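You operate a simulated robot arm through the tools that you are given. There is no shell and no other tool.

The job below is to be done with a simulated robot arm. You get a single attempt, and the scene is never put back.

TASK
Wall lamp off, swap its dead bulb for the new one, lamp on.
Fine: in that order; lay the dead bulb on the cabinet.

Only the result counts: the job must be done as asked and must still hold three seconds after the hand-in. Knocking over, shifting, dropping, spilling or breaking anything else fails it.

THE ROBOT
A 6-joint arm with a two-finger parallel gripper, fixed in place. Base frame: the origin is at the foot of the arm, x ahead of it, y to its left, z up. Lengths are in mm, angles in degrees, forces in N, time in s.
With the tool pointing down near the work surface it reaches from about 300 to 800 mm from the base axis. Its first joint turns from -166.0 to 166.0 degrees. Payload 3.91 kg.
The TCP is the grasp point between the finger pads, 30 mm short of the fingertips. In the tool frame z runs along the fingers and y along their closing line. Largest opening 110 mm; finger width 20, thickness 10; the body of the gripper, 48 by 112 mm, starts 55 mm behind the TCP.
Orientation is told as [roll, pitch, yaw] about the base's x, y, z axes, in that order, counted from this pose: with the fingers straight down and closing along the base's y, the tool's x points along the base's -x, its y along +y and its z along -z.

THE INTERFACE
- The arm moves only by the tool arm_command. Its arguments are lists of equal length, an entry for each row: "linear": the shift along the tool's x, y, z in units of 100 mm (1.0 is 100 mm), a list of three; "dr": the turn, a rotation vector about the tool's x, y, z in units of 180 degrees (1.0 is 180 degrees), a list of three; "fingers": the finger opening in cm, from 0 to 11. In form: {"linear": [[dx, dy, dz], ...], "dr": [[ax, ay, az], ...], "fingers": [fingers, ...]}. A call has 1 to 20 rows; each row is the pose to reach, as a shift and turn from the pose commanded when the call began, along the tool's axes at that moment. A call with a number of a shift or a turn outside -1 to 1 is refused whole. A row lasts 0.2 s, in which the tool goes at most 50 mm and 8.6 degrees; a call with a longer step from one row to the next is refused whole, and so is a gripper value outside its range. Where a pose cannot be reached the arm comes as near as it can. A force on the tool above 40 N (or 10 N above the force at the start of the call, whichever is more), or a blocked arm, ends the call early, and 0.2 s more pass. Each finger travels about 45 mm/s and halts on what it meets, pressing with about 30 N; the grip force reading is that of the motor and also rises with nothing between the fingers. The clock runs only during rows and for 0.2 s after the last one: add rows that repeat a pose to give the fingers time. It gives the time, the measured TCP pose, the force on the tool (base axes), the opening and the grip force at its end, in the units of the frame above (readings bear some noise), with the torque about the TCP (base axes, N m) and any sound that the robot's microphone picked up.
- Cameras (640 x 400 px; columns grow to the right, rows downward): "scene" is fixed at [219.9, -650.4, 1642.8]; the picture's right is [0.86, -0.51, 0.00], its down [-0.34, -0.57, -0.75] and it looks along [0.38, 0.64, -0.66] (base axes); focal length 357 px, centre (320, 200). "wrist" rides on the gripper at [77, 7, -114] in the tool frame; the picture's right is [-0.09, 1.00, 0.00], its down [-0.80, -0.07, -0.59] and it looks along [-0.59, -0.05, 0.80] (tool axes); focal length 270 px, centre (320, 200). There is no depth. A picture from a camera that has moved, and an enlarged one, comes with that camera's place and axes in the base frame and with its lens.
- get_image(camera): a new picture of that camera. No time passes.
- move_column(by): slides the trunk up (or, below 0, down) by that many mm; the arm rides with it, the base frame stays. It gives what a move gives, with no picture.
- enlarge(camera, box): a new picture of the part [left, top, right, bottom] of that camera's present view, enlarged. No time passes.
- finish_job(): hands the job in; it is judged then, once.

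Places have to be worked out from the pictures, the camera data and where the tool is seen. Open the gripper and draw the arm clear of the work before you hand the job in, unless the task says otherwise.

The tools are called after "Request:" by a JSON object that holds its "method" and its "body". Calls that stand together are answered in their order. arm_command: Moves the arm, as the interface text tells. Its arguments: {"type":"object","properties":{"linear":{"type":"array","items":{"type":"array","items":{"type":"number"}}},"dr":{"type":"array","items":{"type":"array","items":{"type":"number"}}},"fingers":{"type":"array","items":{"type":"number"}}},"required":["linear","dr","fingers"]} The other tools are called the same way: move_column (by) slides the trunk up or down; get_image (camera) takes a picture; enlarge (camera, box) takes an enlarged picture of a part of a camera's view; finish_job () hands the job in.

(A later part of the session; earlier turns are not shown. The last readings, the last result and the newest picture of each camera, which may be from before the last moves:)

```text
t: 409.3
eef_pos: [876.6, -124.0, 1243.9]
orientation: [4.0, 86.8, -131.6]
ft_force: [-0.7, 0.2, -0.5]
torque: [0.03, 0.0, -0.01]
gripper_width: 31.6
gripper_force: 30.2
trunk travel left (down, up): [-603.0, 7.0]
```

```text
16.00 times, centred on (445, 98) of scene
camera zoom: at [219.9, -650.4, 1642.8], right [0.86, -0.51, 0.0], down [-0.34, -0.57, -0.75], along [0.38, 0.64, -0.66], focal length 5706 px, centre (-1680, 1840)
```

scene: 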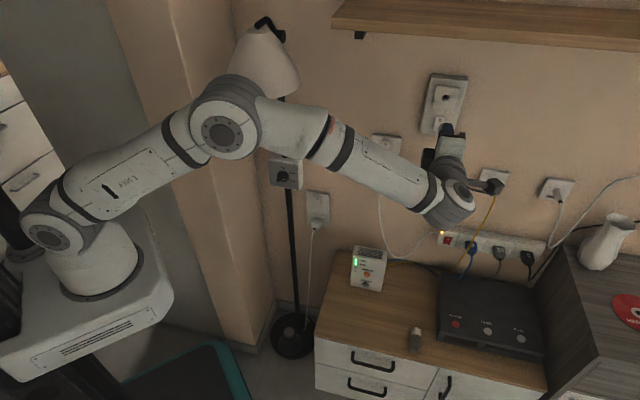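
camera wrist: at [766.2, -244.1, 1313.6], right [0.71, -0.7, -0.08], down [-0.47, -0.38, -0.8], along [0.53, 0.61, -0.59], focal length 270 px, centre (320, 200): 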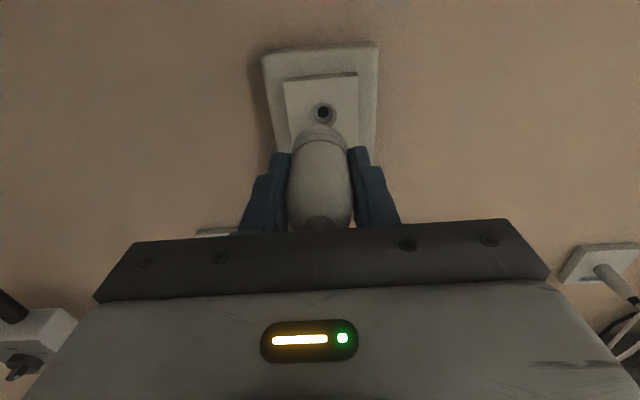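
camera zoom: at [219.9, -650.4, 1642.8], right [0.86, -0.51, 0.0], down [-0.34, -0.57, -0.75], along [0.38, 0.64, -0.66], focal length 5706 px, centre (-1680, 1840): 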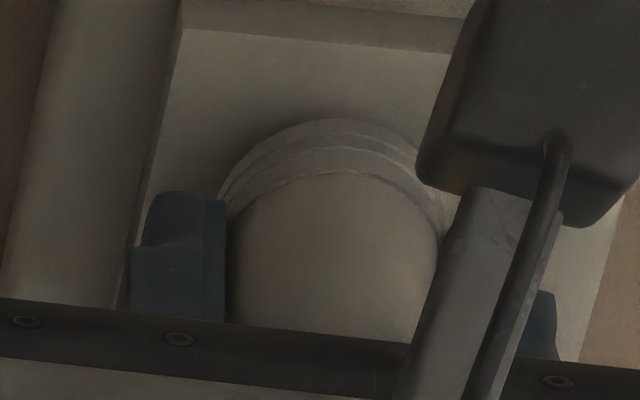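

The scene view says the bulb was level before, so I undo that 3° pitch. The one thing never tried cleanly is a straight insertion at the bulb's original roll, which means a hand roll near +36°. I retract 25 mm, restore the pitch and roll to +36°, then align with the scene view, which shows the cap's right edge and top in that pose.

Request:
{"method": "arm_command", "body": {"linear": [[-0.007, 0, -0.08], [-0.015, 0, -0.16], [-0.022, 0, -0.25], [-0.03, 0, -0.3], [-0.03, 0, -0.3]], "dr": [[0, 0.0042, 0], [0, 0.0084, 0], [0, 0.0126, 0], [0, 0.0167, 0], [0, 0.0167, 0]], "fingers": [2.4, 2.4, 2.4, 2.4, 2.4]}}

Request:
{"method": "arm_command", "body": {"linear": [[0, 0, 0], [0, 0, 0], [0, 0, 0], [0, 0, 0], [0, 0, 0], [0, 0, 0]], "dr": [[0, 0, 0.04], [0, 0, 0.08], [0, 0, 0.12], [0, 0, 0.16], [0, 0, 0.2], [0, 0, 0.2]], "fingers": [2.4, 2.4, 2.4, 2.4, 2.4, 2.4]}}

Request:
{"method": "enlarge", "body": {"camera": "scene", "box": [425, 90, 465, 115]}}

Request:
{"method": "enlarge", "body": {"camera": "wrist", "box": [256, 80, 384, 160]}}

```text
t: 410.5
eef_pos: [856.0, -145.6, 1243.1]
orientation: [52.8, 89.7, -82.8]
ft_force: [0.4, 0.6, 0.3]
torque: [0.01, 0.01, 0.01]
gripper_width: 31.5
gripper_force: 30.7
trunk travel left (down, up): [-603.0, 7.0]
```

```text
t: 411.9
eef_pos: [855.9, -146.8, 1242.5]
orientation: [-89.7, 54.2, 134.7]
ft_force: [0.0, -0.3, -0.9]
torque: [-0.01, 0.02, -0.01]
gripper_width: 31.4
gripper_force: 30.4
trunk travel left (down, up): [-603.0, 7.0]
```

```text
16.00 times, centred on (445, 102) of scene
camera zoom: at [219.9, -650.4, 1642.8], right [0.86, -0.51, 0.0], down [-0.34, -0.57, -0.75], along [0.38, 0.64, -0.66], focal length 5706 px, centre (-1680, 1760)
```

zoom: 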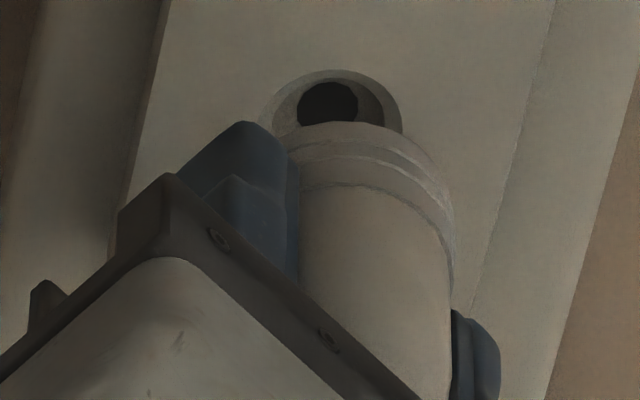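

```text
5.00 times, centred on (320, 120) of wrist
camera zoom: at [808.6, -261.9, 1300.4], right [0.53, -0.54, -0.65], down [-0.79, -0.04, -0.61], along [0.3, 0.84, -0.45], focal length 1351 px, centre (320, 600)
```

zoom: 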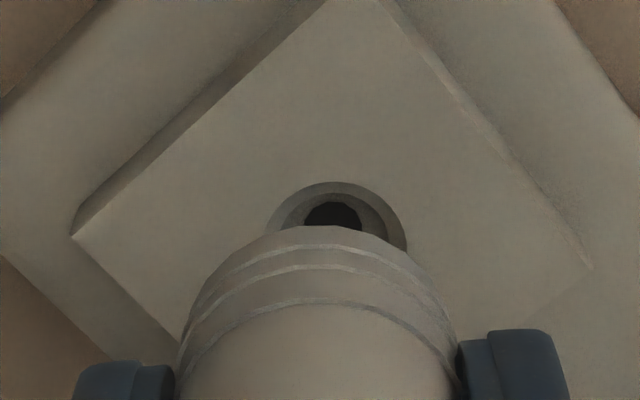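

Request:
{"method": "arm_command", "body": {"linear": [[0, 0.007, 0.05], [0, 0.014, 0.1], [0, 0.016, 0.16], [0, 0.016, 0.22], [0, 0.016, 0.22]], "dr": [[0, 0, 0], [0, 0, 0], [0, 0, 0], [0, 0, 0], [0, 0, 0]], "fingers": [2.4, 2.4, 2.4, 2.4, 2.4]}}

Request:
{"method": "enlarge", "body": {"camera": "scene", "box": [425, 85, 465, 110]}}

Request:
{"method": "arm_command", "body": {"linear": [[0, 0, 0.01], [0, 0, 0.02], [0, 0, 0.03], [0, 0, 0.03]], "dr": [[0, 0, 0], [0, 0, 0], [0, 0, 0], [0, 0, 0]], "fingers": [2.4, 2.4, 2.4, 2.4]}}

Request:
{"method": "arm_command", "body": {"linear": [[0, 0, 0.01], [0, 0, 0.02], [0, 0, 0.03], [0, 0, 0.03]], "dr": [[0, 0, 0], [0, 0, 0], [0, 0, 0], [0, 0, 0]], "fingers": [2.4, 2.4, 2.4, 2.4]}}

Request:
{"method": "enlarge", "body": {"camera": "scene", "box": [425, 85, 465, 110]}}

```text
t: 413.1
eef_pos: [872.3, -132.7, 1239.4]
orientation: [-89.7, 54.2, 134.6]
ft_force: [0.5, -0.2, 0.1]
torque: [0.03, 0.0, 0.04]
gripper_width: 31.4
gripper_force: 29.6
trunk travel left (down, up): [-603.0, 7.0]
```

```text
16.00 times, centred on (445, 98) of scene
camera zoom: at [219.9, -650.4, 1642.8], right [0.86, -0.51, 0.0], down [-0.34, -0.57, -0.75], along [0.38, 0.64, -0.66], focal length 5706 px, centre (-1680, 1840)
```

zoom: 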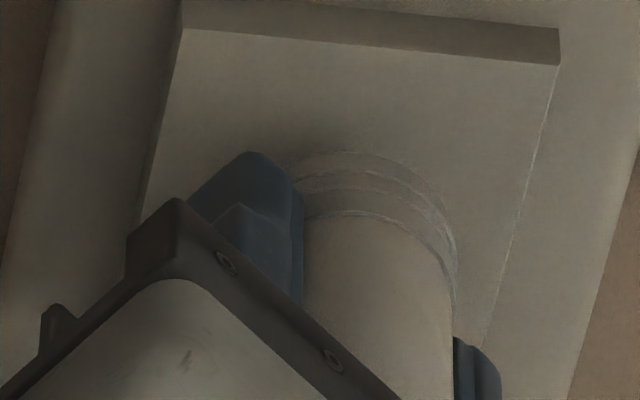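

```text
t: 414.1
eef_pos: [874.6, -130.4, 1242.1]
orientation: [-89.6, 54.3, 134.8]
ft_force: [0.5, 0.4, 0.5]
torque: [0.03, -0.01, 0.02]
gripper_width: 31.6
gripper_force: 29.8
trunk travel left (down, up): [-603.0, 7.0]
```

```text
t: 415.1
eef_pos: [875.5, -126.8, 1242.0]
orientation: [-89.7, 54.1, 134.7]
ft_force: [-0.4, 0.0, -1.4]
torque: [0.02, -0.02, -0.01]
gripper_width: 31.4
gripper_force: 30.0
trunk travel left (down, up): [-603.0, 7.0]
```

```text
16.00 times, centred on (445, 98) of scene
camera zoom: at [219.9, -650.4, 1642.8], right [0.86, -0.51, 0.0], down [-0.34, -0.57, -0.75], along [0.38, 0.64, -0.66], focal length 5706 px, centre (-1680, 1840)
```

zoom: 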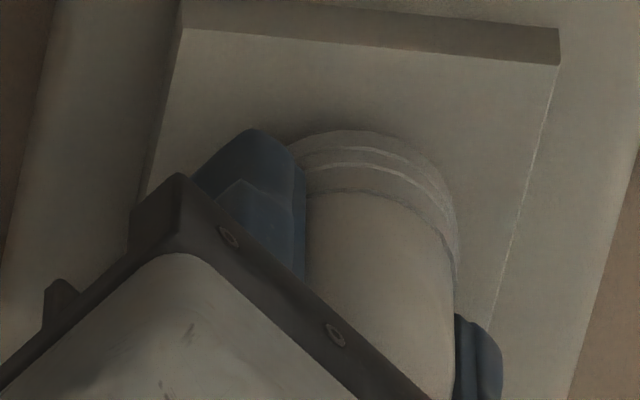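

Vertically right on, but 1.5 mm to the right. I shift left and creep in.

Request:
{"method": "arm_command", "body": {"linear": [[-0.004, -0.006, 0], [-0.008, -0.0113, 0], [-0.008, -0.0113, 0.01], [-0.008, -0.0113, 0.02], [-0.008, -0.0113, 0.03], [-0.008, -0.0113, 0.03]], "dr": [[0, 0, 0], [0, 0, 0], [0, 0, 0], [0, 0, 0], [0, 0, 0], [0, 0, 0]], "fingers": [2.4, 2.4, 2.4, 2.4, 2.4, 2.4]}}

Request:
{"method": "arm_command", "body": {"linear": [[0, 0, 0.01], [0, 0, 0.02], [0, 0, 0.03], [0, 0, 0.03]], "dr": [[0, 0, 0], [0, 0, 0], [0, 0, 0], [0, 0, 0]], "fingers": [2.4, 2.4, 2.4, 2.4]}}

Request:
{"method": "arm_command", "body": {"linear": [[0, 0, 0.01], [0, 0, 0.02], [0, 0, 0.03], [0, 0, 0.03]], "dr": [[0, 0, 0], [0, 0, 0], [0, 0, 0], [0, 0, 0]], "fingers": [2.4, 2.4, 2.4, 2.4]}}

Request:
{"method": "enlarge", "body": {"camera": "scene", "box": [425, 85, 465, 110]}}

```text
t: 416.5
eef_pos: [877.6, -124.9, 1241.5]
orientation: [-89.8, 54.2, 134.7]
ft_force: [0.0, 0.9, 0.2]
torque: [0.02, -0.02, -0.02]
gripper_width: 31.3
gripper_force: 29.9
trunk travel left (down, up): [-603.0, 7.0]
```

```text
t: 417.5
eef_pos: [880.0, -122.0, 1241.2]
orientation: [-89.7, 54.2, 134.7]
ft_force: [0.2, 0.4, -0.3]
torque: [-0.03, 0.03, 0.0]
gripper_width: 31.2
gripper_force: 29.8
trunk travel left (down, up): [-603.0, 7.0]
```

```text
t: 418.5
eef_pos: [881.8, -119.1, 1241.4]
orientation: [-89.7, 54.2, 134.8]
ft_force: [-0.1, 0.9, -0.1]
torque: [-0.01, 0.01, -0.01]
gripper_width: 31.5
gripper_force: 30.4
trunk travel left (down, up): [-603.0, 7.0]
```

```text
16.00 times, centred on (445, 98) of scene
camera zoom: at [219.9, -650.4, 1642.8], right [0.86, -0.51, 0.0], down [-0.34, -0.57, -0.75], along [0.38, 0.64, -0.66], focal length 5706 px, centre (-1680, 1840)
```

zoom: 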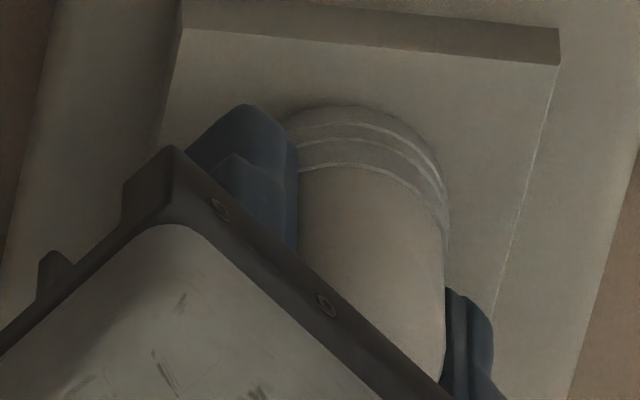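

The cap edge is exactly where it should be and it's deeper than ever with zero force. I continue.

Request:
{"method": "arm_command", "body": {"linear": [[0, 0, 0.005], [0, 0, 0.01], [0, 0, 0.01]], "dr": [[0, 0, 0], [0, 0, 0], [0, 0, 0]], "fingers": [2.4, 2.4, 2.4]}}

Request:
{"method": "arm_command", "body": {"linear": [[0, 0, 0.005], [0, 0, 0.01], [0, 0, 0.01]], "dr": [[0, 0, 0], [0, 0, 0], [0, 0, 0]], "fingers": [2.4, 2.4, 2.4]}}

Request:
{"method": "arm_command", "body": {"linear": [[0, 0, 0.005], [0, 0, 0.01], [0, 0, 0.01]], "dr": [[0, 0, 0], [0, 0, 0], [0, 0, 0]], "fingers": [2.4, 2.4, 2.4]}}

```text
t: 419.3
eef_pos: [883.9, -120.1, 1241.1]
orientation: [-89.7, 54.2, 134.6]
ft_force: [0.4, -0.8, -0.1]
torque: [0.01, -0.01, -0.03]
gripper_width: 31.6
gripper_force: 30.4
trunk travel left (down, up): [-603.0, 7.0]
```

```text
t: 420.1
eef_pos: [882.4, -119.2, 1241.0]
orientation: [-89.7, 54.2, 134.5]
ft_force: [-2.5, -3.1, -2.0]
torque: [-0.02, 0.05, 0.0]
gripper_width: 31.6
gripper_force: 30.5
trunk travel left (down, up): [-603.0, 7.0]
```

```text
t: 420.9
eef_pos: [884.2, -119.8, 1241.4]
orientation: [-89.7, 54.3, 134.6]
ft_force: [-11.7, -8.8, -8.2]
torque: [-0.19, 0.18, 0.23]
gripper_width: 31.5
gripper_force: 30.3
trunk travel left (down, up): [-603.0, 7.0]
```

14.5 N now with a strong 8 N vertical reaction, the same signature as the first snap. I push another millimetre.

Request:
{"method": "arm_command", "body": {"linear": [[0, 0, 0.005], [0, 0, 0.01], [0, 0, 0.01]], "dr": [[0, 0, 0], [0, 0, 0], [0, 0, 0]], "fingers": [2.4, 2.4, 2.4]}}

Request:
{"method": "enlarge", "body": {"camera": "scene", "box": [425, 85, 465, 110]}}

```text
t: 421.7
eef_pos: [884.9, -119.0, 1241.8]
orientation: [-89.8, 54.2, 134.6]
ft_force: [-16.2, -9.8, -11.1]
torque: [-0.24, 0.27, 0.36]
gripper_width: 31.7
gripper_force: 30.3
trunk travel left (down, up): [-603.0, 7.0]
```

```text
16.00 times, centred on (445, 98) of scene
camera zoom: at [219.9, -650.4, 1642.8], right [0.86, -0.51, 0.0], down [-0.34, -0.57, -0.75], along [0.38, 0.64, -0.66], focal length 5706 px, centre (-1680, 1840)
```

zoom: 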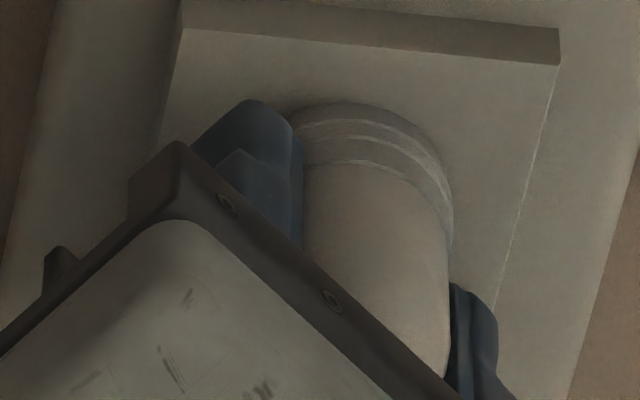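

The vertical reaction (−11 N) and the cap top (102 instead of 110) both say it's about 1.3 mm high. Keeping the push, I ease it down and slightly left in small steps.

Request:
{"method": "arm_command", "body": {"linear": [[-0.003, 0.001, 0], [-0.006, 0.002, 0], [-0.009, 0.003, 0], [-0.012, 0.0035, 0], [-0.0135, 0.0036, 0], [-0.0135, 0.0036, 0]], "dr": [[0, 0, 0], [0, 0, 0], [0, 0, 0], [0, 0, 0], [0, 0, 0], [0, 0, 0]], "fingers": [2.4, 2.4, 2.4, 2.4, 2.4, 2.4]}}

Request:
{"method": "enlarge", "body": {"camera": "scene", "box": [425, 85, 465, 110]}}

```text
t: 423.1
eef_pos: [884.8, -119.7, 1241.8]
orientation: [-89.9, 54.3, 134.3]
ft_force: [-8.9, -12.4, -4.7]
torque: [-0.05, 0.12, 0.03]
gripper_width: 31.3
gripper_force: 30.1
trunk travel left (down, up): [-603.0, 7.0]
```

```text
16.00 times, centred on (445, 98) of scene
camera zoom: at [219.9, -650.4, 1642.8], right [0.86, -0.51, 0.0], down [-0.34, -0.57, -0.75], along [0.38, 0.64, -0.66], focal length 5706 px, centre (-1680, 1840)
```

zoom: 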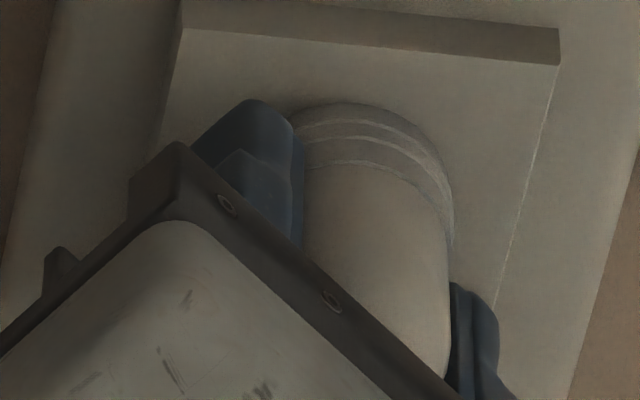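

Although I moved the hand 1.3 mm, the cap didn't move: only the side force changed (−11 to −4.7 N). So the bulb is now held laterally. I continue a little further down to confirm.

Request:
{"method": "arm_command", "body": {"linear": [[-0.004, 0.003, 0], [-0.008, 0.006, 0], [-0.01, 0.007, 0], [-0.01, 0.007, 0]], "dr": [[0, 0, 0], [0, 0, 0], [0, 0, 0], [0, 0, 0]], "fingers": [2.4, 2.4, 2.4, 2.4]}}

Request:
{"method": "enlarge", "body": {"camera": "scene", "box": [425, 85, 465, 110]}}

```text
t: 424.1
eef_pos: [882.8, -120.3, 1240.7]
orientation: [-90.0, 54.3, 134.3]
ft_force: [-6.4, -11.1, 3.2]
torque: [0.21, -0.12, 0.07]
gripper_width: 31.4
gripper_force: 29.8
trunk travel left (down, up): [-603.0, 7.0]
```

```text
16.00 times, centred on (445, 98) of scene
camera zoom: at [219.9, -650.4, 1642.8], right [0.86, -0.51, 0.0], down [-0.34, -0.57, -0.75], along [0.38, 0.64, -0.66], focal length 5706 px, centre (-1680, 1840)
```

zoom: 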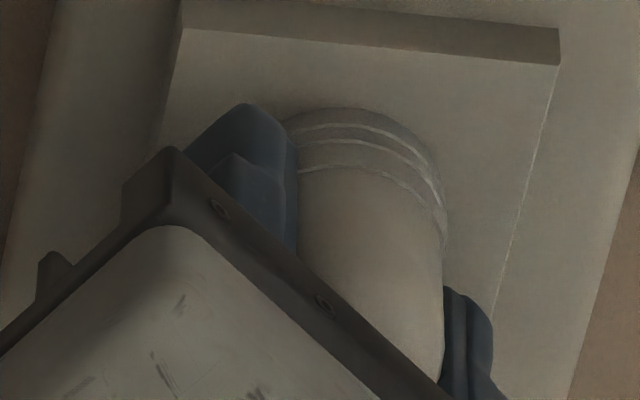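

It then slid a little, so friction plus a snug fit. The plug is now fully home, unlike in the earlier hold test, so I repeat the test here: roll the hand to +90° so a finger is underneath, settle, and open slightly.

Request:
{"method": "arm_command", "body": {"linear": [[0, 0, 0], [0, 0, 0], [0, 0, 0], [0, 0, 0], [0, 0, 0], [0, 0, 0], [0, 0, 0], [0, 0, 0], [0, 0, 0], [0, 0, 0]], "dr": [[0, 0, 0.04], [0, 0, 0.08], [0, 0, 0.12], [0, 0, 0.16], [0, 0, 0.2], [0, 0, 0.24], [0, 0, 0.28], [0, 0, 0.3], [0, 0, 0.3], [0, 0, 0.3]], "fingers": [2.4, 2.4, 2.4, 2.4, 2.4, 2.4, 2.4, 2.4, 2.4, 2.4]}}

Request:
{"method": "enlarge", "body": {"camera": "wrist", "box": [240, 85, 400, 185]}}

Request:
{"method": "enlarge", "body": {"camera": "wrist", "box": [240, 140, 400, 240]}}

```text
t: 426.3
eef_pos: [883.0, -118.2, 1241.2]
orientation: [-89.8, 0.1, 134.3]
ft_force: [-9.2, -10.9, -2.0]
torque: [-0.03, -0.01, 0.1]
gripper_width: 31.5
gripper_force: 30.4
trunk travel left (down, up): [-603.0, 7.0]
```

```text
4.00 times, centred on (320, 135) of wrist
camera zoom: at [854.3, -253.3, 1232.6], right [-0.06, 0.06, -1.0], down [-0.99, 0.16, 0.07], along [0.16, 0.99, 0.05], focal length 1081 px, centre (320, 460)
```

zoom: 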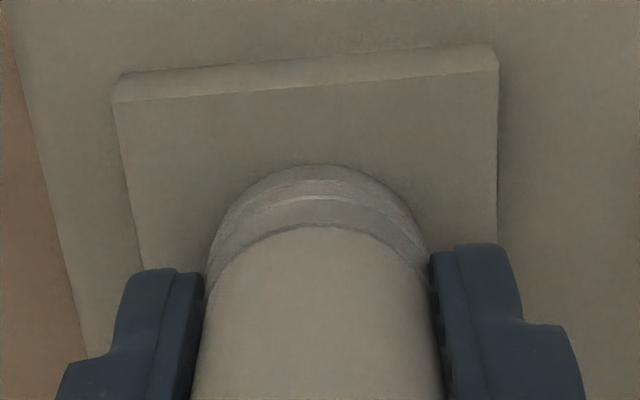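

```text
4.00 times, centred on (320, 190) of wrist
camera zoom: at [854.3, -253.3, 1232.6], right [-0.06, 0.06, -1.0], down [-0.99, 0.16, 0.07], along [0.16, 0.99, 0.05], focal length 1081 px, centre (320, 240)
```

zoom: 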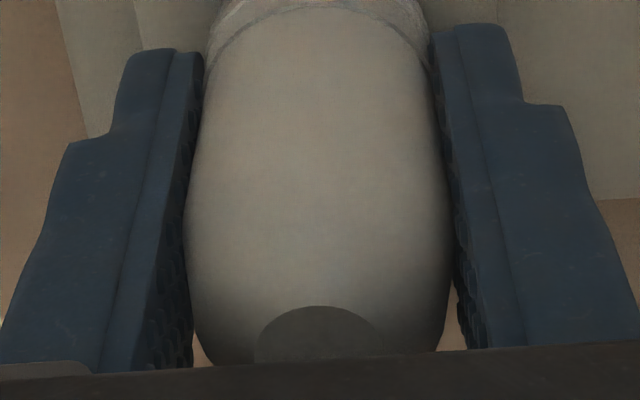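

Request:
{"method": "arm_command", "body": {"linear": [[0, 0, 0], [0, 0, 0], [0, 0, 0], [0, 0, 0], [0, 0, 0]], "dr": [[0, 0, 0], [0, 0, 0], [0, 0, 0], [0, 0, 0], [0, 0, 0]], "fingers": [3.2, 3.3, 3.4, 3.5, 3.5]}}

Request:
{"method": "enlarge", "body": {"camera": "wrist", "box": [240, 85, 400, 185]}}

Request:
{"method": "enlarge", "body": {"camera": "wrist", "box": [240, 140, 400, 240]}}

```text
t: 427.5
eef_pos: [884.7, -117.4, 1238.9]
orientation: [-89.8, 0.3, 134.5]
ft_force: [0.1, -0.3, -0.3]
torque: [0.0, -0.01, -0.01]
gripper_width: 35.0
gripper_force: 0.1
trunk travel left (down, up): [-603.0, 7.0]
```

```text
4.00 times, centred on (320, 135) of wrist
camera zoom: at [855.6, -251.5, 1232.0], right [-0.06, 0.06, -1.0], down [-0.99, 0.16, 0.07], along [0.16, 0.99, 0.05], focal length 1081 px, centre (320, 460)
```

zoom: 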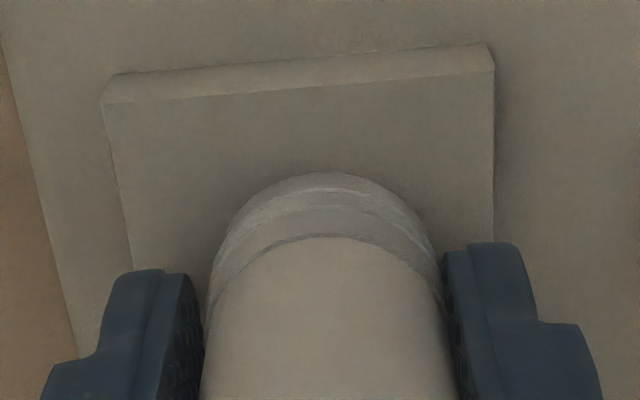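

```text
4.00 times, centred on (320, 190) of wrist
camera zoom: at [855.6, -251.5, 1232.0], right [-0.06, 0.06, -1.0], down [-0.99, 0.16, 0.07], along [0.16, 0.99, 0.05], focal length 1081 px, centre (320, 240)
```

zoom: 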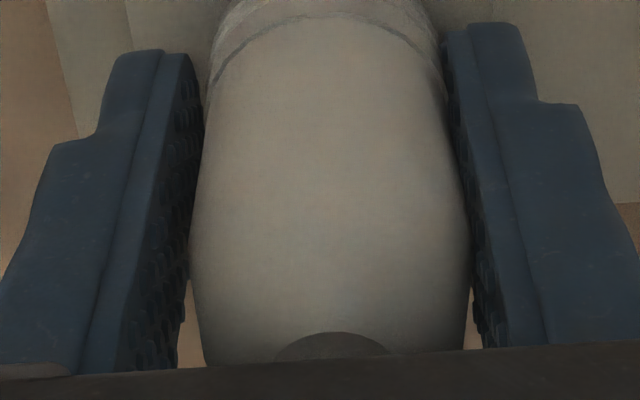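

It still droops, so there's no latch. One combination remains untested: hand level (roll 0) as in attempt 1, but now with the ledge grip, at full depth and with lateral forces nulled. I close again, back out 12 mm and roll back to 0.

Request:
{"method": "arm_command", "body": {"linear": [[0, 0, 0], [0, 0, 0], [0, 0, 0], [0, 0, 0], [0, 0, 0]], "dr": [[0, 0, 0], [0, 0, 0], [0, 0, 0], [0, 0, 0], [0, 0, 0]], "fingers": [3.3, 3.1, 2.7, 2.4, 2.4]}}

Request:
{"method": "arm_command", "body": {"linear": [[0, 0, -0.1], [0, 0, -0.25], [0, 0, -0.4], [0, 0, -0.5], [0, 0, -0.5], [0, 0, -0.5], [0, 0, -0.5], [0, 0, -0.5], [0, 0, -0.5], [0, 0, -0.5], [0, 0, -0.5], [0, 0, -0.5], [0, 0, -0.5]], "dr": [[0, 0, 0], [0, 0, 0], [0, 0, -0.045], [0, 0, -0.09], [0, 0, -0.135], [0, 0, -0.18], [0, 0, -0.225], [0, 0, -0.27], [0, 0, -0.315], [0, 0, -0.36], [0, 0, -0.405], [0, 0, -0.45], [0, 0, -0.495]], "fingers": [2.4, 2.4, 2.4, 2.4, 2.4, 2.4, 2.4, 2.4, 2.4, 2.4, 2.4, 2.4, 2.4]}}

Request:
{"method": "enlarge", "body": {"camera": "wrist", "box": [256, 80, 384, 160]}}

Request:
{"method": "enlarge", "body": {"camera": "scene", "box": [412, 85, 476, 125]}}

Request:
{"method": "get_image", "body": {"camera": "wrist"}}

```text
t: 428.7
eef_pos: [884.5, -117.7, 1239.7]
orientation: [-89.8, 0.2, 134.4]
ft_force: [-0.4, -0.1, -0.1]
torque: [0.0, 0.0, 0.0]
gripper_width: 31.2
gripper_force: 30.0
trunk travel left (down, up): [-603.0, 7.0]
```

```text
t: 431.5
eef_pos: [849.3, -151.6, 1239.6]
orientation: [-71.3, 89.4, 153.1]
ft_force: [-0.3, -0.6, -0.2]
torque: [-0.01, 0.01, 0.0]
gripper_width: 31.6
gripper_force: 30.7
trunk travel left (down, up): [-603.0, 7.0]
```

```text
5.00 times, centred on (320, 120) of wrist
camera zoom: at [771.6, -236.9, 1315.2], right [0.7, -0.71, -0.1], down [-0.48, -0.36, -0.8], along [0.53, 0.6, -0.59], focal length 1351 px, centre (320, 600)
```

zoom: 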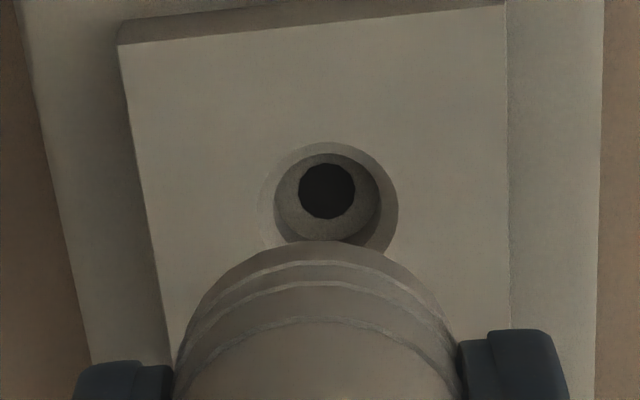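

```text
10.00 times, centred on (444, 105) of scene
camera zoom: at [219.9, -650.4, 1642.8], right [0.86, -0.51, 0.0], down [-0.34, -0.57, -0.75], along [0.38, 0.64, -0.66], focal length 3567 px, centre (-920, 1150)
```

zoom: 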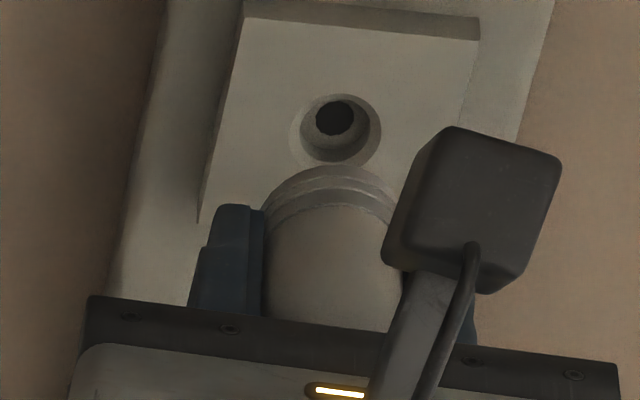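

```text
taken
camera wrist: at [771.6, -236.9, 1315.2], right [0.7, -0.71, -0.1], down [-0.48, -0.36, -0.8], along [0.53, 0.6, -0.59], focal length 270 px, centre (320, 200)
```

wrist: 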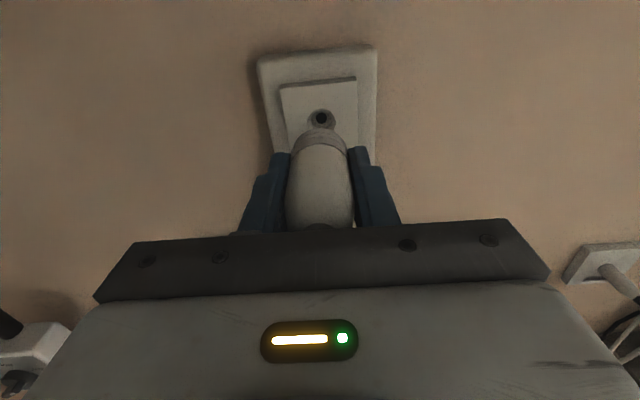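

The hole is about 3.5 mm above and 1.9 mm right of the bulb. I correct, insert to near contact, and check the side forces.

Request:
{"method": "arm_command", "body": {"linear": [[0.018, 0.01, 0], [0.035, 0.019, 0], [0.035, 0.019, 0.1], [0.035, 0.019, 0.2], [0.035, 0.019, 0.3], [0.035, 0.019, 0.34], [0.035, 0.019, 0.34]], "dr": [[0, 0, 0], [0, 0, 0], [0, 0, 0], [0, 0, 0], [0, 0, 0], [0, 0, 0], [0, 0, 0]], "fingers": [2.4, 2.4, 2.4, 2.4, 2.4, 2.4, 2.4]}}

Request:
{"method": "enlarge", "body": {"camera": "scene", "box": [425, 85, 465, 110]}}

Request:
{"method": "enlarge", "body": {"camera": "wrist", "box": [256, 80, 384, 160]}}

```text
t: 433.1
eef_pos: [875.5, -130.5, 1243.3]
orientation: [-74.9, 89.3, 149.4]
ft_force: [0.1, -0.1, -0.8]
torque: [-0.02, -0.02, 0.02]
gripper_width: 31.4
gripper_force: 30.3
trunk travel left (down, up): [-603.0, 7.0]
```

```text
16.00 times, centred on (445, 98) of scene
camera zoom: at [219.9, -650.4, 1642.8], right [0.86, -0.51, 0.0], down [-0.34, -0.57, -0.75], along [0.38, 0.64, -0.66], focal length 5706 px, centre (-1680, 1840)
```

zoom: 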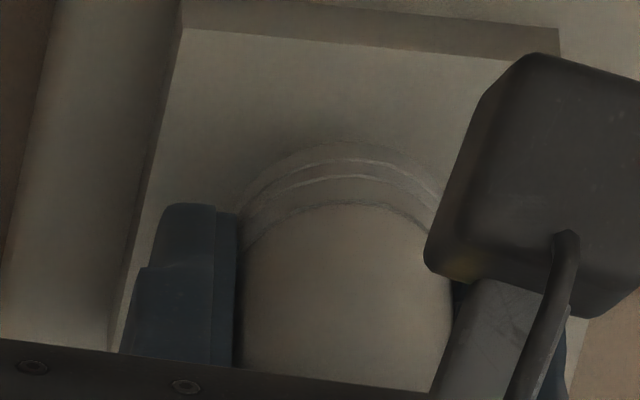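

```text
5.00 times, centred on (320, 120) of wrist
camera zoom: at [797.2, -214.5, 1319.0], right [0.7, -0.71, -0.1], down [-0.48, -0.36, -0.8], along [0.53, 0.6, -0.59], focal length 1351 px, centre (320, 600)
```

zoom: 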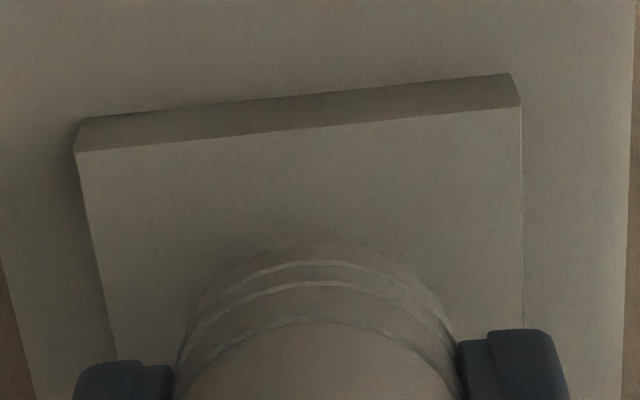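

Request:
{"method": "arm_command", "body": {"linear": [[0, -0.004, 0.01], [0, -0.008, 0.02], [0, -0.008, 0.03], [0, -0.008, 0.04], [0, -0.008, 0.05], [0, -0.008, 0.06], [0, -0.008, 0.06]], "dr": [[0, 0, 0], [0, 0, 0], [0, 0, 0], [0, 0, 0], [0, 0, 0], [0, 0, 0], [0, 0, 0]], "fingers": [2.4, 2.4, 2.4, 2.4, 2.4, 2.4, 2.4]}}

Request:
{"method": "arm_command", "body": {"linear": [[0, 0, 0.01], [0, 0, 0.02], [0, 0, 0.03], [0, 0, 0.03]], "dr": [[0, 0, 0], [0, 0, 0], [0, 0, 0], [0, 0, 0]], "fingers": [2.4, 2.4, 2.4, 2.4]}}

Request:
{"method": "enlarge", "body": {"camera": "scene", "box": [425, 85, 465, 110]}}

```text
t: 434.7
eef_pos: [879.1, -123.9, 1241.9]
orientation: [-74.5, 89.3, 149.9]
ft_force: [0.1, 0.1, -0.3]
torque: [-0.03, 0.03, -0.02]
gripper_width: 31.4
gripper_force: 30.2
trunk travel left (down, up): [-603.0, 7.0]
```

```text
t: 435.7
eef_pos: [880.8, -122.7, 1242.2]
orientation: [-74.7, 89.3, 149.7]
ft_force: [0.5, 0.0, 0.3]
torque: [-0.02, 0.03, 0.03]
gripper_width: 31.2
gripper_force: 30.2
trunk travel left (down, up): [-603.0, 7.0]
```

```text
16.00 times, centred on (445, 98) of scene
camera zoom: at [219.9, -650.4, 1642.8], right [0.86, -0.51, 0.0], down [-0.34, -0.57, -0.75], along [0.38, 0.64, -0.66], focal length 5706 px, centre (-1680, 1840)
```

zoom: 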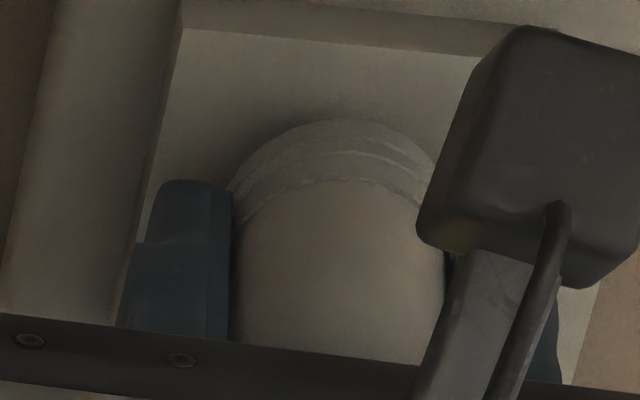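

Request:
{"method": "arm_command", "body": {"linear": [[0, 0, 0.01], [0, 0, 0.02], [0, 0, 0.02]], "dr": [[0, 0, 0], [0, 0, 0], [0, 0, 0]], "fingers": [2.4, 2.4, 2.4]}}

Request:
{"method": "arm_command", "body": {"linear": [[0, 0, 0.01], [0, 0, 0.02], [0, 0, 0.02]], "dr": [[0, 0, 0], [0, 0, 0], [0, 0, 0]], "fingers": [2.4, 2.4, 2.4]}}

Request:
{"method": "arm_command", "body": {"linear": [[0, 0, 0.01], [0, 0, 0.02], [0, 0, 0.02]], "dr": [[0, 0, 0], [0, 0, 0], [0, 0, 0]], "fingers": [2.4, 2.4, 2.4]}}

Request:
{"method": "enlarge", "body": {"camera": "scene", "box": [425, 85, 465, 110]}}

```text
t: 436.5
eef_pos: [881.4, -121.2, 1242.2]
orientation: [-74.6, 89.4, 149.8]
ft_force: [-0.2, 0.3, -1.0]
torque: [-0.02, -0.01, 0.0]
gripper_width: 31.6
gripper_force: 30.0
trunk travel left (down, up): [-603.0, 7.0]
```

```text
t: 437.3
eef_pos: [881.8, -120.9, 1239.7]
orientation: [-74.3, 89.2, 150.1]
ft_force: [-3.2, -2.9, -3.0]
torque: [-0.09, 0.08, 0.03]
gripper_width: 31.5
gripper_force: 29.7
trunk travel left (down, up): [-603.0, 7.0]
```

```text
t: 438.1
eef_pos: [885.2, -119.0, 1240.9]
orientation: [-71.3, 89.2, 153.1]
ft_force: [-0.9, 0.5, -6.3]
torque: [-0.19, 0.14, 0.01]
gripper_width: 31.4
gripper_force: 30.1
trunk travel left (down, up): [-603.0, 7.0]
```

```text
16.00 times, centred on (445, 98) of scene
camera zoom: at [219.9, -650.4, 1642.8], right [0.86, -0.51, 0.0], down [-0.34, -0.57, -0.75], along [0.38, 0.64, -0.66], focal length 5706 px, centre (-1680, 1840)
```

zoom: 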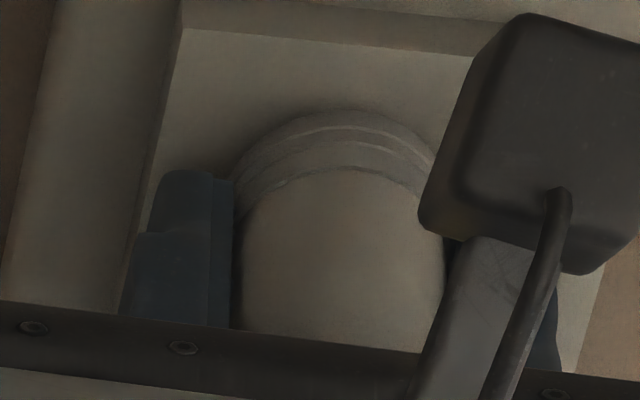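

Now the axial force dropped to zero while the vertical reaction rose to −6 N: the tip just slid into the inner hole. I lower 0.8 mm to relieve that and keep feeding in.

Request:
{"method": "arm_command", "body": {"linear": [[-0.004, 0, 0.004], [-0.008, 0, 0.008], [-0.008, 0, 0.012], [-0.008, 0, 0.015]], "dr": [[0, 0, 0], [0, 0, 0], [0, 0, 0], [0, 0, 0]], "fingers": [2.4, 2.4, 2.4, 2.4]}}

Request:
{"method": "arm_command", "body": {"linear": [[0, 0, 0.01], [0, 0, 0.015], [0, 0, 0.015]], "dr": [[0, 0, 0], [0, 0, 0], [0, 0, 0]], "fingers": [2.4, 2.4, 2.4]}}

Request:
{"method": "enlarge", "body": {"camera": "scene", "box": [425, 85, 465, 110]}}

```text
t: 439.1
eef_pos: [886.7, -117.4, 1240.9]
orientation: [-72.5, 89.2, 151.9]
ft_force: [-2.2, -2.0, -8.4]
torque: [-0.17, 0.2, -0.04]
gripper_width: 31.4
gripper_force: 29.6
trunk travel left (down, up): [-603.0, 7.0]
```

```text
t: 439.9
eef_pos: [888.4, -116.5, 1241.1]
orientation: [-75.7, 89.3, 148.7]
ft_force: [0.5, -1.1, -5.6]
torque: [-0.14, 0.11, -0.06]
gripper_width: 31.4
gripper_force: 29.7
trunk travel left (down, up): [-603.0, 7.0]
```

```text
16.00 times, centred on (445, 98) of scene
camera zoom: at [219.9, -650.4, 1642.8], right [0.86, -0.51, 0.0], down [-0.34, -0.57, -0.75], along [0.38, 0.64, -0.66], focal length 5706 px, centre (-1680, 1840)
```

zoom: 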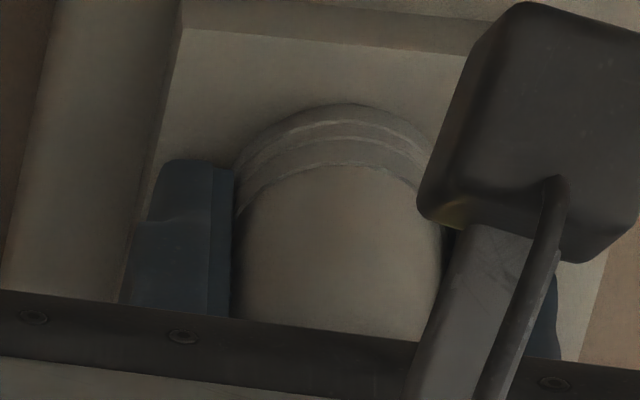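

It keeps going deeper with no axial force, still pressed down by 5–8 N. I lower a bit more and continue.

Request:
{"method": "arm_command", "body": {"linear": [[-0.005, 0, 0.005], [-0.01, 0, 0.01], [-0.01, 0, 0.015], [-0.01, 0, 0.015]], "dr": [[0, 0, 0], [0, 0, 0], [0, 0, 0], [0, 0, 0]], "fingers": [2.4, 2.4, 2.4, 2.4]}}

Request:
{"method": "arm_command", "body": {"linear": [[-0.003, 0, 0.005], [-0.005, 0, 0.01], [-0.005, 0, 0.015], [-0.005, 0, 0.015]], "dr": [[0, 0, 0], [0, 0, 0], [0, 0, 0], [0, 0, 0]], "fingers": [2.4, 2.4, 2.4, 2.4]}}

Request:
{"method": "enlarge", "body": {"camera": "scene", "box": [425, 85, 465, 110]}}

Request:
{"method": "enlarge", "body": {"camera": "wrist", "box": [240, 95, 400, 195]}}

```text
t: 440.9
eef_pos: [886.4, -115.3, 1240.8]
orientation: [-80.5, 89.4, 144.0]
ft_force: [-3.1, -4.3, 0.2]
torque: [0.06, 0.01, 0.07]
gripper_width: 31.4
gripper_force: 30.0
trunk travel left (down, up): [-603.0, 7.0]
```

```text
t: 441.9
eef_pos: [887.1, -117.1, 1241.8]
orientation: [-82.6, 89.2, 141.7]
ft_force: [-11.0, -9.3, 0.0]
torque: [0.03, 0.02, 0.22]
gripper_width: 31.3
gripper_force: 29.9
trunk travel left (down, up): [-603.0, 7.0]
```

```text
16.00 times, centred on (445, 98) of scene
camera zoom: at [219.9, -650.4, 1642.8], right [0.86, -0.51, 0.0], down [-0.34, -0.57, -0.75], along [0.38, 0.64, -0.66], focal length 5706 px, centre (-1680, 1840)
```

zoom: 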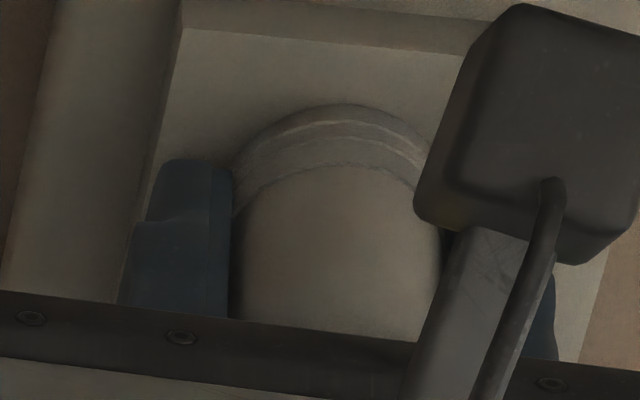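

```text
4.00 times, centred on (320, 145) of wrist
camera zoom: at [809.8, -201.2, 1317.3], right [0.7, -0.71, -0.1], down [-0.48, -0.36, -0.8], along [0.53, 0.6, -0.59], focal length 1081 px, centre (320, 420)
```

zoom: 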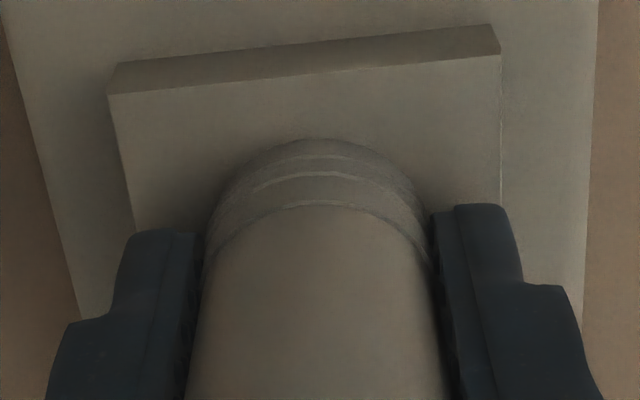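

Now 14 N straight axial with zero side forces, deeper than ever. I push on.

Request:
{"method": "arm_command", "body": {"linear": [[0, 0, 0.005], [0, 0, 0.01], [0, 0, 0.01]], "dr": [[0, 0, 0], [0, 0, 0], [0, 0, 0]], "fingers": [2.4, 2.4, 2.4]}}

Request:
{"method": "arm_command", "body": {"linear": [[-0.002, -0.002, 0.005], [-0.004, -0.004, 0.01], [-0.004, -0.004, 0.015]], "dr": [[0, 0, 0], [0, 0, 0], [0, 0, 0]], "fingers": [2.4, 2.4, 2.4]}}

Request:
{"method": "enlarge", "body": {"camera": "scene", "box": [425, 85, 465, 110]}}

```text
t: 442.7
eef_pos: [887.0, -115.4, 1241.9]
orientation: [-86.2, 89.2, 138.1]
ft_force: [-17.9, -13.2, -2.0]
torque: [-0.05, 0.0, 0.4]
gripper_width: 30.8
gripper_force: 29.4
trunk travel left (down, up): [-603.0, 7.0]
```

```text
t: 443.5
eef_pos: [887.4, -115.7, 1241.9]
orientation: [-91.0, 89.2, 133.4]
ft_force: [-23.2, -17.6, -3.0]
torque: [-0.1, 0.01, 0.43]
gripper_width: 31.5
gripper_force: 30.3
trunk travel left (down, up): [-603.0, 7.0]
```

```text
16.00 times, centred on (445, 98) of scene
camera zoom: at [219.9, -650.4, 1642.8], right [0.86, -0.51, 0.0], down [-0.34, -0.57, -0.75], along [0.38, 0.64, -0.66], focal length 5706 px, centre (-1680, 1840)
```

zoom: 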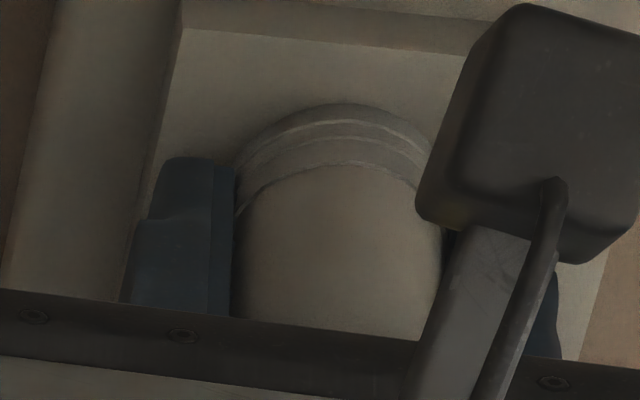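

29 N dead straight, and still no snap, though this is 2–3 mm deeper than where it first latched. Now that the hand is perfectly in line, I retreat slowly through that zone and go back in again, listening.

Request:
{"method": "arm_command", "body": {"linear": [[0, 0, -0.02], [0.002, 0.002, -0.03], [0.004, 0.004, -0.04], [0.004, 0.004, -0.045], [0.004, 0.004, -0.05], [0.004, 0.004, -0.055], [0.004, 0.004, -0.06], [0.004, 0.004, -0.065], [0.004, 0.004, -0.07], [0.004, 0.004, -0.075], [0.004, 0.004, -0.08], [0.004, 0.004, -0.085], [0.004, 0.004, -0.09], [0.004, 0.004, -0.095], [0.004, 0.004, -0.1], [0.004, 0.004, -0.105], [0.004, 0.004, -0.11], [0.004, 0.004, -0.115], [0.004, 0.004, -0.12], [0.004, 0.004, -0.125]], "dr": [[0, 0, 0], [0, 0, 0], [0, 0, 0], [0, 0, 0], [0, 0, 0], [0, 0, 0], [0, 0, 0], [0, 0, 0], [0, 0, 0], [0, 0, 0], [0, 0, 0], [0, 0, 0], [0, 0, 0], [0, 0, 0], [0, 0, 0], [0, 0, 0], [0, 0, 0], [0, 0, 0], [0, 0, 0], [0, 0, 0]], "fingers": [2.4, 2.4, 2.4, 2.4, 2.4, 2.4, 2.4, 2.4, 2.4, 2.4, 2.4, 2.4, 2.4, 2.4, 2.4, 2.4, 2.4, 2.4, 2.4, 2.4]}}

Request:
{"method": "enlarge", "body": {"camera": "scene", "box": [425, 85, 465, 110]}}

Request:
{"method": "arm_command", "body": {"linear": [[0, 0, 0.005], [0, 0, 0.01], [0, 0, 0.015], [0, 0, 0.02], [0, 0, 0.025], [0, 0, 0.03], [0, 0, 0.035], [0, 0, 0.04], [0, 0, 0.045], [0, 0, 0.05], [0, 0, 0.055], [0, 0, 0.06], [0, 0, 0.065], [0, 0, 0.07], [0, 0, 0.075], [0, 0, 0.08], [0, 0, 0.085], [0, 0, 0.09]], "dr": [[0, 0, 0], [0, 0, 0], [0, 0, 0], [0, 0, 0], [0, 0, 0], [0, 0, 0], [0, 0, 0], [0, 0, 0], [0, 0, 0], [0, 0, 0], [0, 0, 0], [0, 0, 0], [0, 0, 0], [0, 0, 0], [0, 0, 0], [0, 0, 0], [0, 0, 0], [0, 0, 0]], "fingers": [2.4, 2.4, 2.4, 2.4, 2.4, 2.4, 2.4, 2.4, 2.4, 2.4, 2.4, 2.4, 2.4, 2.4, 2.4, 2.4, 2.4, 2.4]}}

Request:
{"method": "enlarge", "body": {"camera": "scene", "box": [425, 85, 465, 110]}}

```text
t: 447.7
eef_pos: [882.4, -119.5, 1239.0]
orientation: [-75.0, 89.3, 149.3]
ft_force: [-0.6, 0.8, -0.4]
torque: [0.01, 0.0, 0.0]
gripper_width: 31.3
gripper_force: 30.0
trunk travel left (down, up): [-603.0, 7.0]
```

```text
16.00 times, centred on (445, 98) of scene
camera zoom: at [219.9, -650.4, 1642.8], right [0.86, -0.51, 0.0], down [-0.34, -0.57, -0.75], along [0.38, 0.64, -0.66], focal length 5706 px, centre (-1680, 1840)
```

zoom: 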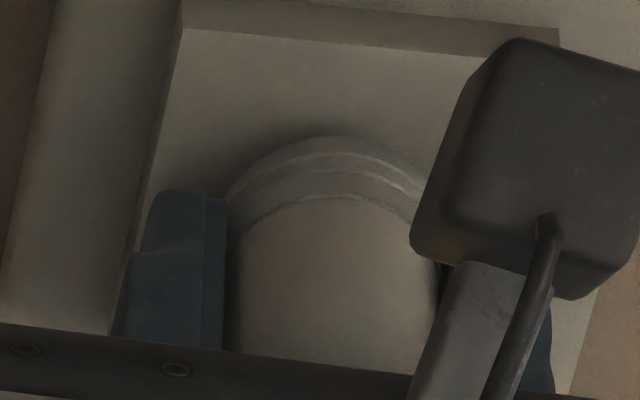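

```text
t: 451.5
eef_pos: [886.8, -116.8, 1240.0]
orientation: [-77.6, 89.3, 146.7]
ft_force: [-3.1, -3.7, -0.7]
torque: [0.27, -0.18, 0.71]
gripper_width: 31.7
gripper_force: 30.2
trunk travel left (down, up): [-603.0, 7.0]
heard: snap
```

```text
16.00 times, centred on (445, 98) of scene
camera zoom: at [219.9, -650.4, 1642.8], right [0.86, -0.51, 0.0], down [-0.34, -0.57, -0.75], along [0.38, 0.64, -0.66], focal length 5706 px, centre (-1680, 1840)
```

zoom: 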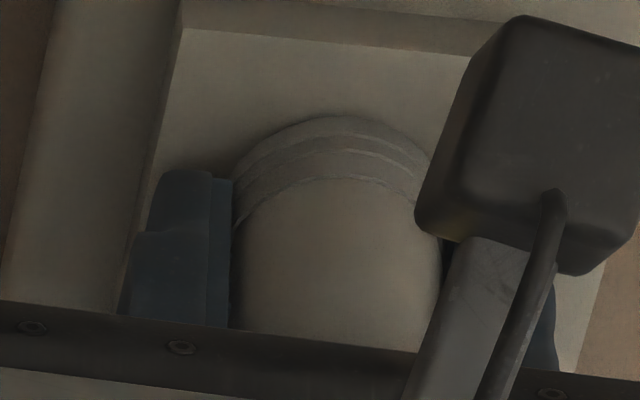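

There it is: a snap, at a cap position (apex 115, boundary 177) that matches where the dead bulb sat. I don't move the arm at all; I just open the fingers.

Request:
{"method": "arm_command", "body": {"linear": [[0, 0, 0], [0, 0, 0], [0, 0, 0], [0, 0, 0], [0, 0, 0]], "dr": [[0, 0, 0], [0, 0, 0], [0, 0, 0], [0, 0, 0], [0, 0, 0]], "fingers": [3.6, 4.2, 5, 5.8, 6]}}

Request:
{"method": "enlarge", "body": {"camera": "wrist", "box": [240, 95, 400, 195]}}

Request:
{"method": "enlarge", "body": {"camera": "scene", "box": [425, 85, 465, 110]}}

```text
t: 452.7
eef_pos: [887.8, -113.1, 1238.2]
orientation: [-74.7, 89.2, 149.8]
ft_force: [0.7, 0.4, 0.7]
torque: [0.03, 0.02, 0.01]
gripper_width: 59.8
gripper_force: 0.1
trunk travel left (down, up): [-603.0, 7.0]
```

```text
4.00 times, centred on (320, 145) of wrist
camera zoom: at [810.8, -200.3, 1315.9], right [0.7, -0.71, -0.1], down [-0.48, -0.36, -0.8], along [0.53, 0.6, -0.59], focal length 1081 px, centre (320, 420)
```

zoom: 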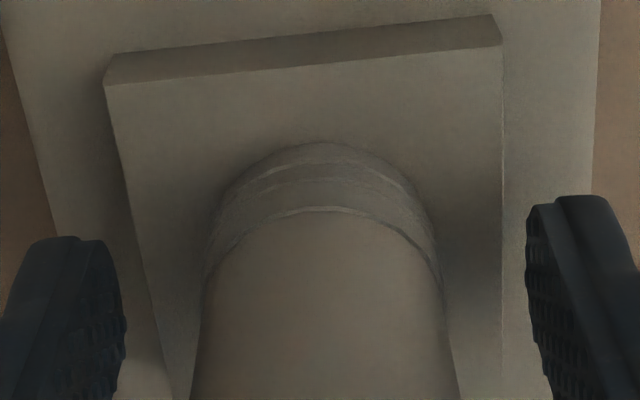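

```text
16.00 times, centred on (445, 98) of scene
camera zoom: at [219.9, -650.4, 1642.8], right [0.86, -0.51, 0.0], down [-0.34, -0.57, -0.75], along [0.38, 0.64, -0.66], focal length 5706 px, centre (-1680, 1840)
```

zoom: 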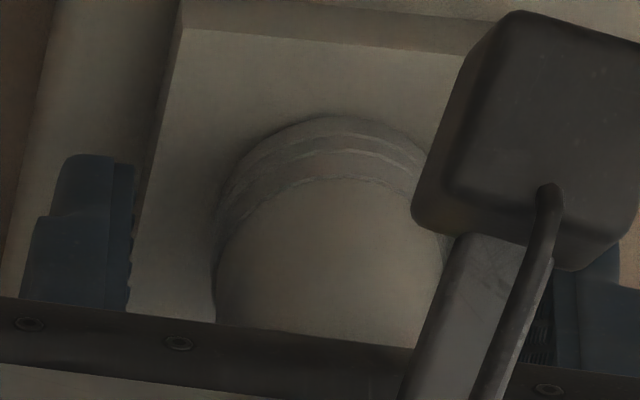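

The bulb stays in place by itself, seated exactly like the old one (left edge 212, apex 116). I open fully and draw the hand straight back.

Request:
{"method": "arm_command", "body": {"linear": [[0, 0, 0], [0, 0, 0], [0, 0, 0], [0, 0, -0.05], [0, 0, -0.15], [0, 0, -0.3], [0, 0, -0.5], [0, 0, -0.75], [0, 0, -1.0], [0, 0, -1.0]], "dr": [[0, 0, 0], [0, 0, 0], [0, 0, 0], [0, 0, 0], [0, 0, 0], [0, 0, 0], [0, 0, 0], [0, 0, 0], [0, 0, 0], [0, 0, 0]], "fingers": [7.5, 9, 10, 10, 10, 10, 10, 10, 10, 10]}}

Request:
{"method": "get_image", "body": {"camera": "wrist"}}

Request:
{"method": "get_image", "body": {"camera": "scene"}}

Request:
{"method": "enlarge", "body": {"camera": "scene", "box": [412, 80, 476, 120]}}

```text
t: 454.9
eef_pos: [817.3, -184.6, 1239.8]
orientation: [-75.9, 89.4, 148.6]
ft_force: [-0.3, 0.5, 1.3]
torque: [0.01, 0.01, 0.02]
gripper_width: 99.9
gripper_force: 0.0
trunk travel left (down, up): [-603.0, 7.0]
```

```text
taken
camera wrist: at [740.3, -269.8, 1316.1], right [0.7, -0.71, -0.1], down [-0.48, -0.36, -0.8], along [0.53, 0.6, -0.59], focal length 270 px, centre (320, 200)
```

wrist: 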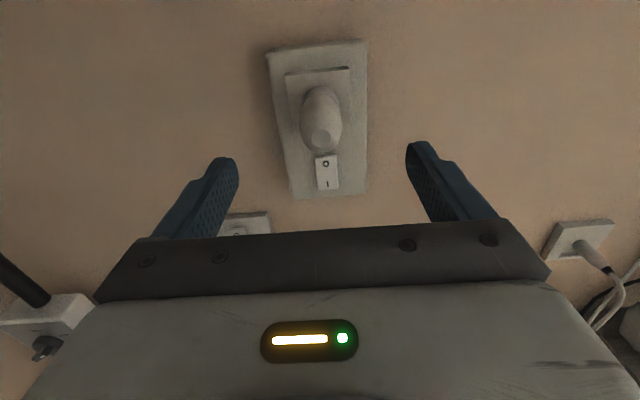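

```text
taken
```

scene: 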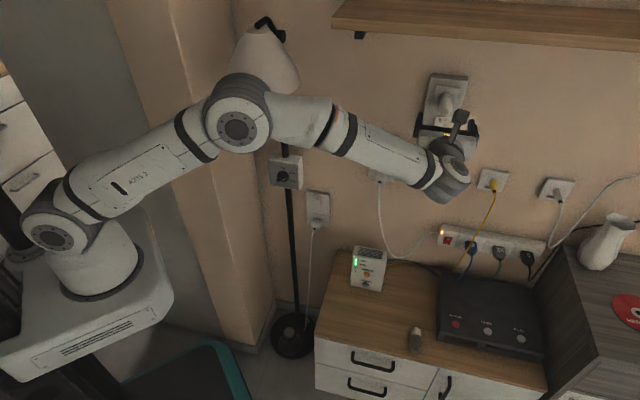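

```text
10.00 times, centred on (444, 100) of scene
camera zoom: at [219.9, -650.4, 1642.8], right [0.86, -0.51, 0.0], down [-0.34, -0.57, -0.75], along [0.38, 0.64, -0.66], focal length 3567 px, centre (-920, 1200)
```

zoom: 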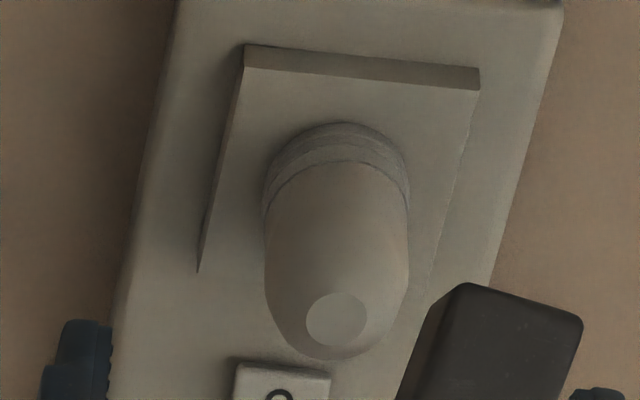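

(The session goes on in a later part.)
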